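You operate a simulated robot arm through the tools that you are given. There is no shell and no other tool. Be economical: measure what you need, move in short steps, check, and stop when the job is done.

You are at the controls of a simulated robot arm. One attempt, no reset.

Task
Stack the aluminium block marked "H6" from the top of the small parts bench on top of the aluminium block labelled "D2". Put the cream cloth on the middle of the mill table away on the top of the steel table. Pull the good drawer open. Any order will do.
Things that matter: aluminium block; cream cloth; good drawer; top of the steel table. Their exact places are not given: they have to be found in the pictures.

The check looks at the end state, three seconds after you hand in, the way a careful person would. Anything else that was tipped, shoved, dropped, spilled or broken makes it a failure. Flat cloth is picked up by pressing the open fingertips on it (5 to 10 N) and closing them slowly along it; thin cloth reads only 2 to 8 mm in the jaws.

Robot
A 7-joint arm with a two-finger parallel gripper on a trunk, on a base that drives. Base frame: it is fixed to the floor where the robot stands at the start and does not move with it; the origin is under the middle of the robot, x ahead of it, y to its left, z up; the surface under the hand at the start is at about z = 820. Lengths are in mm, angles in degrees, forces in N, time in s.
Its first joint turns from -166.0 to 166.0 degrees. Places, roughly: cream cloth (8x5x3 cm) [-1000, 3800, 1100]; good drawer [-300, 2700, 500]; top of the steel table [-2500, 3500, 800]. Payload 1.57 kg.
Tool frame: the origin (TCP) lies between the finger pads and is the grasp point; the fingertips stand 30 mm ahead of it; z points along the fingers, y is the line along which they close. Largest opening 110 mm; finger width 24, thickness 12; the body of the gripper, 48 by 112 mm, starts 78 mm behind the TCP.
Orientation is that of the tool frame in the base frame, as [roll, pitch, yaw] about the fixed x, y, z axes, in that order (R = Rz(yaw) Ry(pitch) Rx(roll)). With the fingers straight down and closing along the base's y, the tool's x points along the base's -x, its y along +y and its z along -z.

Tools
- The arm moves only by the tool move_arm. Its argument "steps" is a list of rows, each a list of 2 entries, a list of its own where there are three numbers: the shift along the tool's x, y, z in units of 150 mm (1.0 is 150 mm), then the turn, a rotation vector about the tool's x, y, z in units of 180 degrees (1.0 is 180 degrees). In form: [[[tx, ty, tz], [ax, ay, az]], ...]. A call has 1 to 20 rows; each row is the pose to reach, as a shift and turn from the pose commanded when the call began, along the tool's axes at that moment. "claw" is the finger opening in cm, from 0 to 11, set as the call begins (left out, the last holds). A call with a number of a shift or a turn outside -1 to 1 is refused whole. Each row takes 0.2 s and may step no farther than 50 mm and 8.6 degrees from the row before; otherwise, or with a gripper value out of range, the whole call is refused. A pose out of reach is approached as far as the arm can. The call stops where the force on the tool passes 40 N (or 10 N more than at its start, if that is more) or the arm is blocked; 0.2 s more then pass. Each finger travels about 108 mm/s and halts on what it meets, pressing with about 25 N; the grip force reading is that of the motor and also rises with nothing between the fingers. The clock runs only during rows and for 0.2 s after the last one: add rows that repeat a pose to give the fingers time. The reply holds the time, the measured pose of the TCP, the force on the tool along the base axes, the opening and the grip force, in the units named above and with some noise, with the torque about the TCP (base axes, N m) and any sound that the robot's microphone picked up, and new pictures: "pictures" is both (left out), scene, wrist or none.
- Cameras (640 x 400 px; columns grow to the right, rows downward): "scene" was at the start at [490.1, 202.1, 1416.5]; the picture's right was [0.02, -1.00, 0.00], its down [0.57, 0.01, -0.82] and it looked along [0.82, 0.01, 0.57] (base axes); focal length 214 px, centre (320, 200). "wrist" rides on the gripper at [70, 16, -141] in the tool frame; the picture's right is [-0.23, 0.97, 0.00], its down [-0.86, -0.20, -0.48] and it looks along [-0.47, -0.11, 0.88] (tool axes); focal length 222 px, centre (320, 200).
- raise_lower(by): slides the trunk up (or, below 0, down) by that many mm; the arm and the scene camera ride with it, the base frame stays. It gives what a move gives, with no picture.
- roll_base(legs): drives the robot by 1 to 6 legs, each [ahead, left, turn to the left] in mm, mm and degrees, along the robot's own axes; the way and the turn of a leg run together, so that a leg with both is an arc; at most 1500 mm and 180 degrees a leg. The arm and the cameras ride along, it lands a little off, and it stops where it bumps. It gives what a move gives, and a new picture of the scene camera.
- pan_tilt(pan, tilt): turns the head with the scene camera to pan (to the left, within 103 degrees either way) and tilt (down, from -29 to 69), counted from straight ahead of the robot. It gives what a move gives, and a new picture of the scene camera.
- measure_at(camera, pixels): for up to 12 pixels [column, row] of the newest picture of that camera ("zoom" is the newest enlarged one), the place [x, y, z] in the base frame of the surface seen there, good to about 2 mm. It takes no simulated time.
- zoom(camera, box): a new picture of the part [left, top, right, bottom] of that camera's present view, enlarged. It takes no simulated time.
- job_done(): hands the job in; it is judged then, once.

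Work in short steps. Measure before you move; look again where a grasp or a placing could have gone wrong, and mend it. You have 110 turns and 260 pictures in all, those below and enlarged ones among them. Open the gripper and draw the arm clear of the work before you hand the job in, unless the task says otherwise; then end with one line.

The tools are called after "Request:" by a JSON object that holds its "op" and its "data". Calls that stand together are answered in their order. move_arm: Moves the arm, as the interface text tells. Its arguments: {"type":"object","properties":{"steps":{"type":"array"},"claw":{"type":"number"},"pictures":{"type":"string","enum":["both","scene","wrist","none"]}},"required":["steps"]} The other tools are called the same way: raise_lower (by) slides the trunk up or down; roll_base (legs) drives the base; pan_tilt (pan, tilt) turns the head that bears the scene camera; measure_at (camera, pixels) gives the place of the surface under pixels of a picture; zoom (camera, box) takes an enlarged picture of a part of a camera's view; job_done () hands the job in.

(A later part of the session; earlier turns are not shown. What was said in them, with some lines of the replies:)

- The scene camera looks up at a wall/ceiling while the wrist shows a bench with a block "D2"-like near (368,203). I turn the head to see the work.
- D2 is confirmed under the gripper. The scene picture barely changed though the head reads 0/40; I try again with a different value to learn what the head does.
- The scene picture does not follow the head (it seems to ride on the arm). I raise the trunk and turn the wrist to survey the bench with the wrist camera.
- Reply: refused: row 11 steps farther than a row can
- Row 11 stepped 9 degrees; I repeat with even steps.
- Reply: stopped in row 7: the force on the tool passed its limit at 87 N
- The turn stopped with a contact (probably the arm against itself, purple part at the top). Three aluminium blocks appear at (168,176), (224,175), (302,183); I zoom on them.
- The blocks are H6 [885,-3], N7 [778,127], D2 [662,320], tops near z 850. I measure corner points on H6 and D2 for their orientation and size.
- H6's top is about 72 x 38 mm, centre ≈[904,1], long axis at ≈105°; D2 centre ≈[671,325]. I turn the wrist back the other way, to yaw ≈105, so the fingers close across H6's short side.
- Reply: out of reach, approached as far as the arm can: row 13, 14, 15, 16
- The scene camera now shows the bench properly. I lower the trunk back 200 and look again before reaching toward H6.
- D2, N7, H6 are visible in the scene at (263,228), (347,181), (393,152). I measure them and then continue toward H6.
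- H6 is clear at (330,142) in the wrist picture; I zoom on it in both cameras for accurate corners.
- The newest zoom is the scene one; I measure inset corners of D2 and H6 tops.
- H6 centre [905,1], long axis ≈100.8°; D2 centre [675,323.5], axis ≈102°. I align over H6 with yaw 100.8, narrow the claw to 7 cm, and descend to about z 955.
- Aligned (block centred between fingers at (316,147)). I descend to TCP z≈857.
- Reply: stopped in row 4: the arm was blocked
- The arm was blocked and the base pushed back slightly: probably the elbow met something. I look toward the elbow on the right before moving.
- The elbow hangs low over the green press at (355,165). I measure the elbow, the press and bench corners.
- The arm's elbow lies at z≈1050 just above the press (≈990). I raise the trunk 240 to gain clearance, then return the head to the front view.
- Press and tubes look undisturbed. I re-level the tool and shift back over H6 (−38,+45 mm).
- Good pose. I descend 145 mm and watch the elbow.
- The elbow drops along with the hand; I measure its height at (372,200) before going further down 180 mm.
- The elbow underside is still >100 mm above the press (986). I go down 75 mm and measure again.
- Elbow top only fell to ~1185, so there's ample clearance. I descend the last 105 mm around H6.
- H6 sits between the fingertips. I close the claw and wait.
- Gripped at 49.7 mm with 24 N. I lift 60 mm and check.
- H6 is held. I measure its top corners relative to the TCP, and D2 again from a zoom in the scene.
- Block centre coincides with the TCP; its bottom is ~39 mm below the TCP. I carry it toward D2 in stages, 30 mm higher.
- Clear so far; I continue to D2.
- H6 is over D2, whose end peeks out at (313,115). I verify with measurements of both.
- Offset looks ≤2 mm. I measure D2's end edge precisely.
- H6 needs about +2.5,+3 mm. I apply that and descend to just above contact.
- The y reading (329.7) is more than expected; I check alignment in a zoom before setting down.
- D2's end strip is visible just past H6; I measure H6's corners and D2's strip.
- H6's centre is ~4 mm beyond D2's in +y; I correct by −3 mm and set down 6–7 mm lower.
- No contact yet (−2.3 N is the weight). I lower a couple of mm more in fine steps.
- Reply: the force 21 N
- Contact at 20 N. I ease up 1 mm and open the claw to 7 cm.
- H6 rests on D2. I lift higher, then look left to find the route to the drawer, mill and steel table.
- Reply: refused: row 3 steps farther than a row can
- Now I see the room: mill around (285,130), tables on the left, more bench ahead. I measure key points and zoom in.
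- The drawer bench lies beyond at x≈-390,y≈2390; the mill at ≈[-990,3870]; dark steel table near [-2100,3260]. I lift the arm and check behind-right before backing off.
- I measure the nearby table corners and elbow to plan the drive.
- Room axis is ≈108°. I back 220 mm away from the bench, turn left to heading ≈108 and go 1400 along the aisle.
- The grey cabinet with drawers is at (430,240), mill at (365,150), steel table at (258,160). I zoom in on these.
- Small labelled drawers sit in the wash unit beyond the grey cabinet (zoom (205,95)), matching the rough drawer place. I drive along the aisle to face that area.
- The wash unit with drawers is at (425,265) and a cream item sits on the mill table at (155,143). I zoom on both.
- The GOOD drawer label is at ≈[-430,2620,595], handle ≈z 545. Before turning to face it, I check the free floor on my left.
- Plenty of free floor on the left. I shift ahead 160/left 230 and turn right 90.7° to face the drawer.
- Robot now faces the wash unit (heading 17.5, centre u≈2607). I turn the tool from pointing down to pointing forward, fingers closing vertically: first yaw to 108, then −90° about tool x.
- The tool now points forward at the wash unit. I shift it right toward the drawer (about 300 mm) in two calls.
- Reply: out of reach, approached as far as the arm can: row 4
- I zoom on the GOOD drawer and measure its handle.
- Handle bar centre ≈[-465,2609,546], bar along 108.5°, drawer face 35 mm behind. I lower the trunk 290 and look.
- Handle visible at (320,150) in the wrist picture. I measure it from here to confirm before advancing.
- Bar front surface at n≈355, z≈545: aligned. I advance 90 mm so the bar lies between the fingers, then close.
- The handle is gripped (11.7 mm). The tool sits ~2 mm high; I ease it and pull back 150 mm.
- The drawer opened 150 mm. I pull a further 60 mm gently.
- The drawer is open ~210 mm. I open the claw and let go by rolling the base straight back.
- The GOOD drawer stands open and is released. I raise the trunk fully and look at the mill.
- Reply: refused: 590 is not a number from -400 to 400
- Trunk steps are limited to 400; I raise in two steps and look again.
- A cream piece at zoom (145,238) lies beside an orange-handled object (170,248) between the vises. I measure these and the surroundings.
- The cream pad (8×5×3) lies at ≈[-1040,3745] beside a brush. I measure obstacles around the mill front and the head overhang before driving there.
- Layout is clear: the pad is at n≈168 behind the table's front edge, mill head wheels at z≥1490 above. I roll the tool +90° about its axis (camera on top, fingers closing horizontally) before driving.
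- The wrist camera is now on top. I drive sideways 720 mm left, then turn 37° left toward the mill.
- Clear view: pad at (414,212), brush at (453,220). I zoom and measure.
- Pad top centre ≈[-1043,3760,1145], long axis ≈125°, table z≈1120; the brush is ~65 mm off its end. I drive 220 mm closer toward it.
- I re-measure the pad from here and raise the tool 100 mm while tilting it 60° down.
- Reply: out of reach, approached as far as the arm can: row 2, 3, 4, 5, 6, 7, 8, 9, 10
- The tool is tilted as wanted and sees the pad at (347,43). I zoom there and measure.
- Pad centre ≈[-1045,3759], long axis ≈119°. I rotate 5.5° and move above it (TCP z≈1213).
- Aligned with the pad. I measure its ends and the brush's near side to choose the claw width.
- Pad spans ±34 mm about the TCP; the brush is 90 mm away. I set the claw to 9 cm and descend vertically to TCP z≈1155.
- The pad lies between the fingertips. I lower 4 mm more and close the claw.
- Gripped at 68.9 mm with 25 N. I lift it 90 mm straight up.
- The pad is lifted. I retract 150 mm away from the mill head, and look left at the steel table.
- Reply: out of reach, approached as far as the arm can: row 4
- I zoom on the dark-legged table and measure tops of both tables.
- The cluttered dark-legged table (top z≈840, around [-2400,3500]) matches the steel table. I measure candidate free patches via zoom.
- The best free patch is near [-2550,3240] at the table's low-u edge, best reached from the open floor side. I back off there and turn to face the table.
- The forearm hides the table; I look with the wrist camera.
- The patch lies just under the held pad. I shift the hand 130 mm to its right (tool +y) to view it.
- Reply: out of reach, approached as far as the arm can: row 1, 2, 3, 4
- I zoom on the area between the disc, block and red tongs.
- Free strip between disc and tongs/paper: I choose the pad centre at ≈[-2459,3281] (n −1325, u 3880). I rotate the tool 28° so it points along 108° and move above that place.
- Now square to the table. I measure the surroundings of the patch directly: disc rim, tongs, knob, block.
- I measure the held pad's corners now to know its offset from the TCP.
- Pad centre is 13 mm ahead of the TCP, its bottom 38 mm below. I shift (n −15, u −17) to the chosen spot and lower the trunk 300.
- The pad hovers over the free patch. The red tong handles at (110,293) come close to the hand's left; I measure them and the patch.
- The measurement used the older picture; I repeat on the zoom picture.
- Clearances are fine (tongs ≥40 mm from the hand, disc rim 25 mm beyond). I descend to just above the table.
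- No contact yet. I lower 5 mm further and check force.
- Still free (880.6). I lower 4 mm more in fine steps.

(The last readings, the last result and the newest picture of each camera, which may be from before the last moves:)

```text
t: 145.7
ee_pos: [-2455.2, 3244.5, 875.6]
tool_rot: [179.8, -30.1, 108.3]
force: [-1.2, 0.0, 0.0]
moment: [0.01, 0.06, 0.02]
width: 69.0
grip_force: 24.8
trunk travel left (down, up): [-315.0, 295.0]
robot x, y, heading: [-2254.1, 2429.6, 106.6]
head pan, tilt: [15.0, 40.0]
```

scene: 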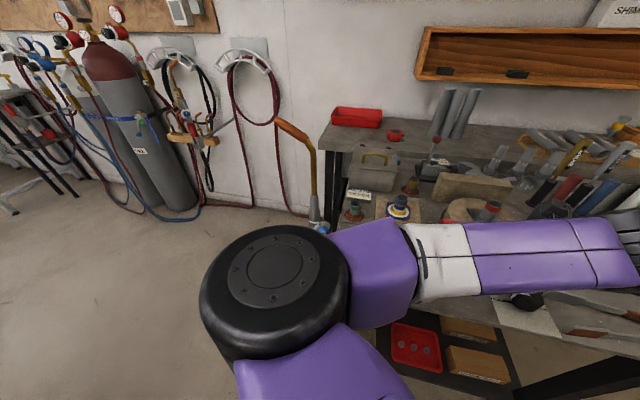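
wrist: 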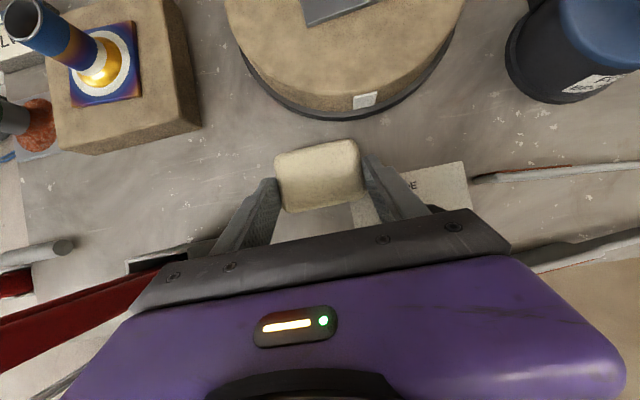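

I continue in 1 mm steps.

Request:
{"op": "move_arm", "data": {"steps": [[[-0.003, 0, 0.006], [0, 0, 0]], [[-0.007, 0, 0.011], [0, 0, 0]], [[-0.007, 0, 0.011], [0, 0, 0]]], "pictures": "wrist"}}

Request:
{"op": "measure_at", "data": {"camera": "wrist", "pixels": [[318, 175], [300, 125], [318, 215], [330, 135]]}}

```text
t: 146.5
ee_pos: [-2456.1, 3244.9, 875.5]
tool_rot: [179.8, -30.4, 108.2]
force: [1.0, 1.2, 18.7]
moment: [0.18, 0.29, -0.03]
width: 68.8
grip_force: 24.4
trunk travel left (down, up): [-315.0, 295.0]
robot x, y, heading: [-2254.9, 2431.5, 106.5]
head pan, tilt: [15.0, 40.0]
```

wrist: 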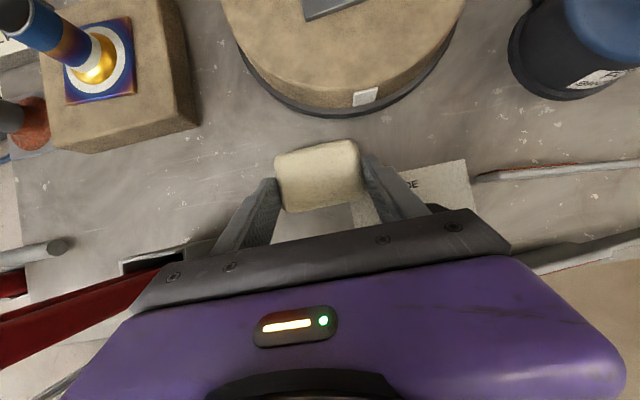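

```text
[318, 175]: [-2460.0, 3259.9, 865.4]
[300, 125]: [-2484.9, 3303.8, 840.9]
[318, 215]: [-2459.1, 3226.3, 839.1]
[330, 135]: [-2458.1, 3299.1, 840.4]
```

Contact (18.7 N; pad top 865 on table 840). I ease off slightly and open the claw to 8 cm.

Request:
{"op": "move_arm", "data": {"steps": [[[0.003, 0, -0.005], [0, 0, 0]], [[0.003, 0, -0.005], [0, 0, 0]]], "pictures": "none"}}

Request:
{"op": "move_arm", "data": {"steps": [[[0, 0, 0], [0, 0, 0]], [[0, 0, 0], [0, 0, 0]], [[0, 0, 0], [0, 0, 0]]], "claw": 8, "pictures": "wrist"}}

```text
t: 147.1
ee_pos: [-2455.6, 3245.5, 875.0]
tool_rot: [179.8, -30.2, 108.3]
force: [1.5, 4.3, 20.9]
moment: [0.4, 0.26, -0.04]
width: 69.0
grip_force: 25.0
trunk travel left (down, up): [-315.0, 295.0]
robot x, y, heading: [-2253.1, 2437.2, 106.5]
head pan, tilt: [15.0, 40.0]
```

```text
t: 147.9
ee_pos: [-2456.8, 3244.5, 873.3]
tool_rot: [179.8, -30.1, 108.1]
force: [0.9, 0.0, 0.2]
moment: [-0.01, -0.02, 0.01]
width: 80.1
grip_force: 0.0
trunk travel left (down, up): [-315.0, 295.0]
robot x, y, heading: [-2255.3, 2433.5, 106.6]
head pan, tilt: [15.0, 40.0]
```

wrist: 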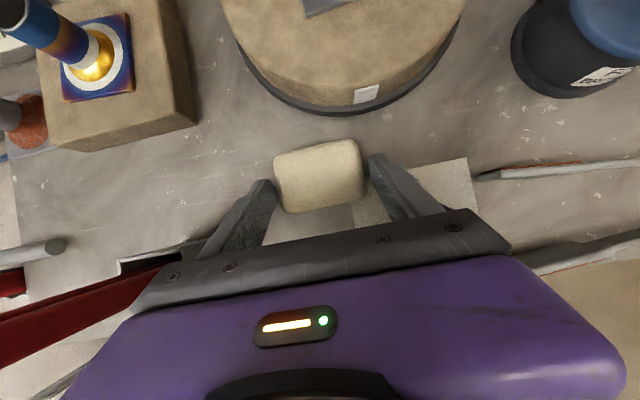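

The pad is free on the table. I lift straight up 100 mm and look.

Request:
{"op": "move_arm", "data": {"steps": [[[0.06, 0, -0.104], [0, 0, 0]], [[0.14, 0, -0.242], [0, 0, 0]], [[0.24, 0, -0.416], [0, 0, 0]], [[0.333, 0, -0.577], [0, 0, 0]], [[0.333, 0, -0.577], [0, 0, 0]]], "pictures": "wrist"}}

Request:
{"op": "raise_lower", "data": {"by": 280}}

Request:
{"op": "zoom", "data": {"camera": "wrist", "box": [0, 0, 640, 400]}}

```text
t: 149.1
ee_pos: [-2457.3, 3244.2, 974.1]
tool_rot: [179.9, -30.1, 108.2]
force: [0.4, 0.7, 0.1]
moment: [0.02, -0.02, -0.01]
width: 79.9
grip_force: 0.0
trunk travel left (down, up): [-315.0, 295.0]
robot x, y, heading: [-2254.1, 2429.0, 106.2]
head pan, tilt: [15.0, 40.0]
```

wrist: 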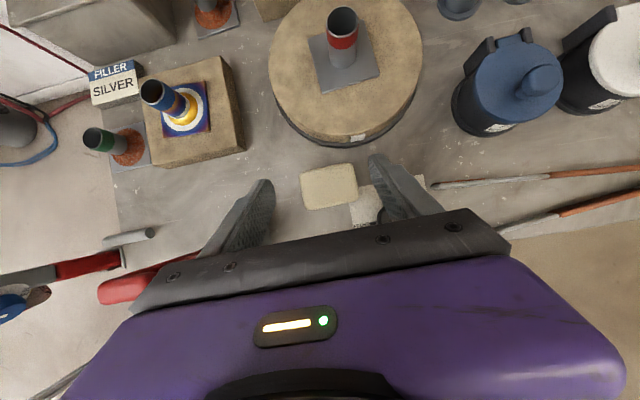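

```text
t: 151.9
ee_pos: [-2456.7, 3244.1, 1253.5]
tool_rot: [179.6, -30.2, 108.2]
force: [0.5, 0.9, -0.4]
moment: [0.03, 0.0, 0.04]
width: 80.1
grip_force: 0.0
trunk travel left (down, up): [-595.0, 15.0]
robot x, y, heading: [-2255.0, 2432.2, 106.5]
head pan, tilt: [15.0, 40.0]
```

```text
1.00 times, centred on (320, 200) of wrist (not enlarged: the box is as wide or as high as the picture)
```

zoom: 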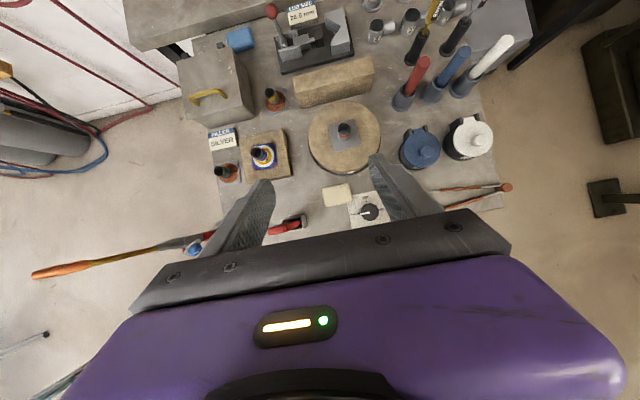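

The pad rests on the table and everything around it is undisturbed. I back off 250 mm and glance at the drawer to confirm.

Request:
{"op": "roll_base", "data": {"legs": [[-250, 0, 0]]}}

Request:
{"op": "pan_tilt", "data": {"pan": -95, "tilt": 25}}

```text
t: 153.7
ee_pos: [-2389.5, 3004.0, 1253.8]
tool_rot: [179.8, -30.1, 108.5]
force: [0.4, -1.1, -0.1]
moment: [-0.05, 0.02, 0.0]
width: 80.1
grip_force: 0.0
trunk travel left (down, up): [-595.0, 15.0]
robot x, y, heading: [-2185.8, 2193.4, 106.7]
head pan, tilt: [15.0, 40.0]
```

scene: 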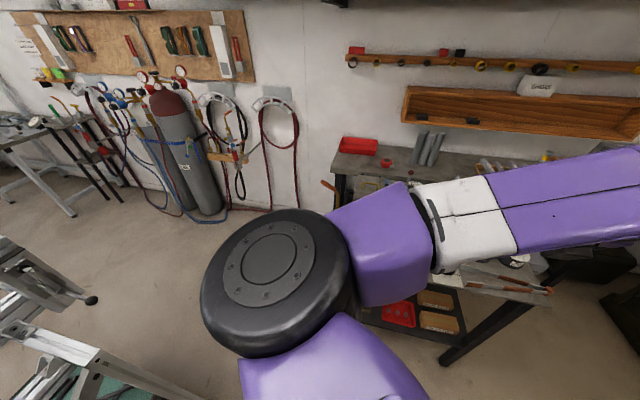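

```text
t: 155.6
ee_pos: [-2390.3, 3003.2, 1254.6]
tool_rot: [179.8, -30.1, 108.6]
force: [0.6, -0.1, 0.5]
moment: [0.01, 0.03, -0.03]
width: 79.9
grip_force: 0.2
trunk travel left (down, up): [-595.0, 15.0]
robot x, y, heading: [-2185.2, 2188.6, 106.9]
head pan, tilt: [-95.0, 25.0]
```

scene: 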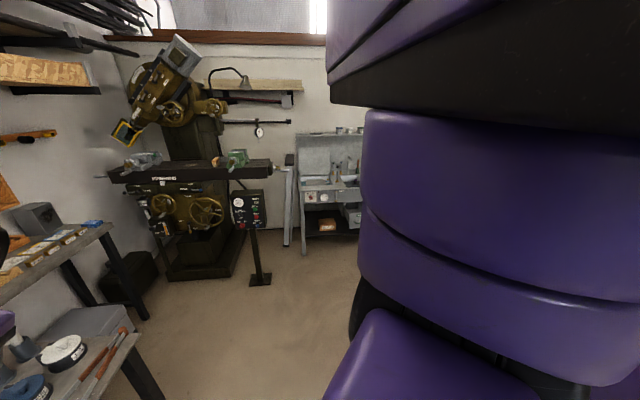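

All three results were checked in the pictures, the claw is open and the arm is clear, so I hand in.

Request:
{"op": "job_done", "data": {}}

```text
The job is handed in.
```

H6 is stacked on D2, the cream cloth lies on top of the steel table, and the GOOD drawer is open about 210 mm. The job is handed in. On the first reach for H6 the arm was blocked, most likely by its elbow on the green press, but the press and nearby tubes looked undisturbed afterwards.
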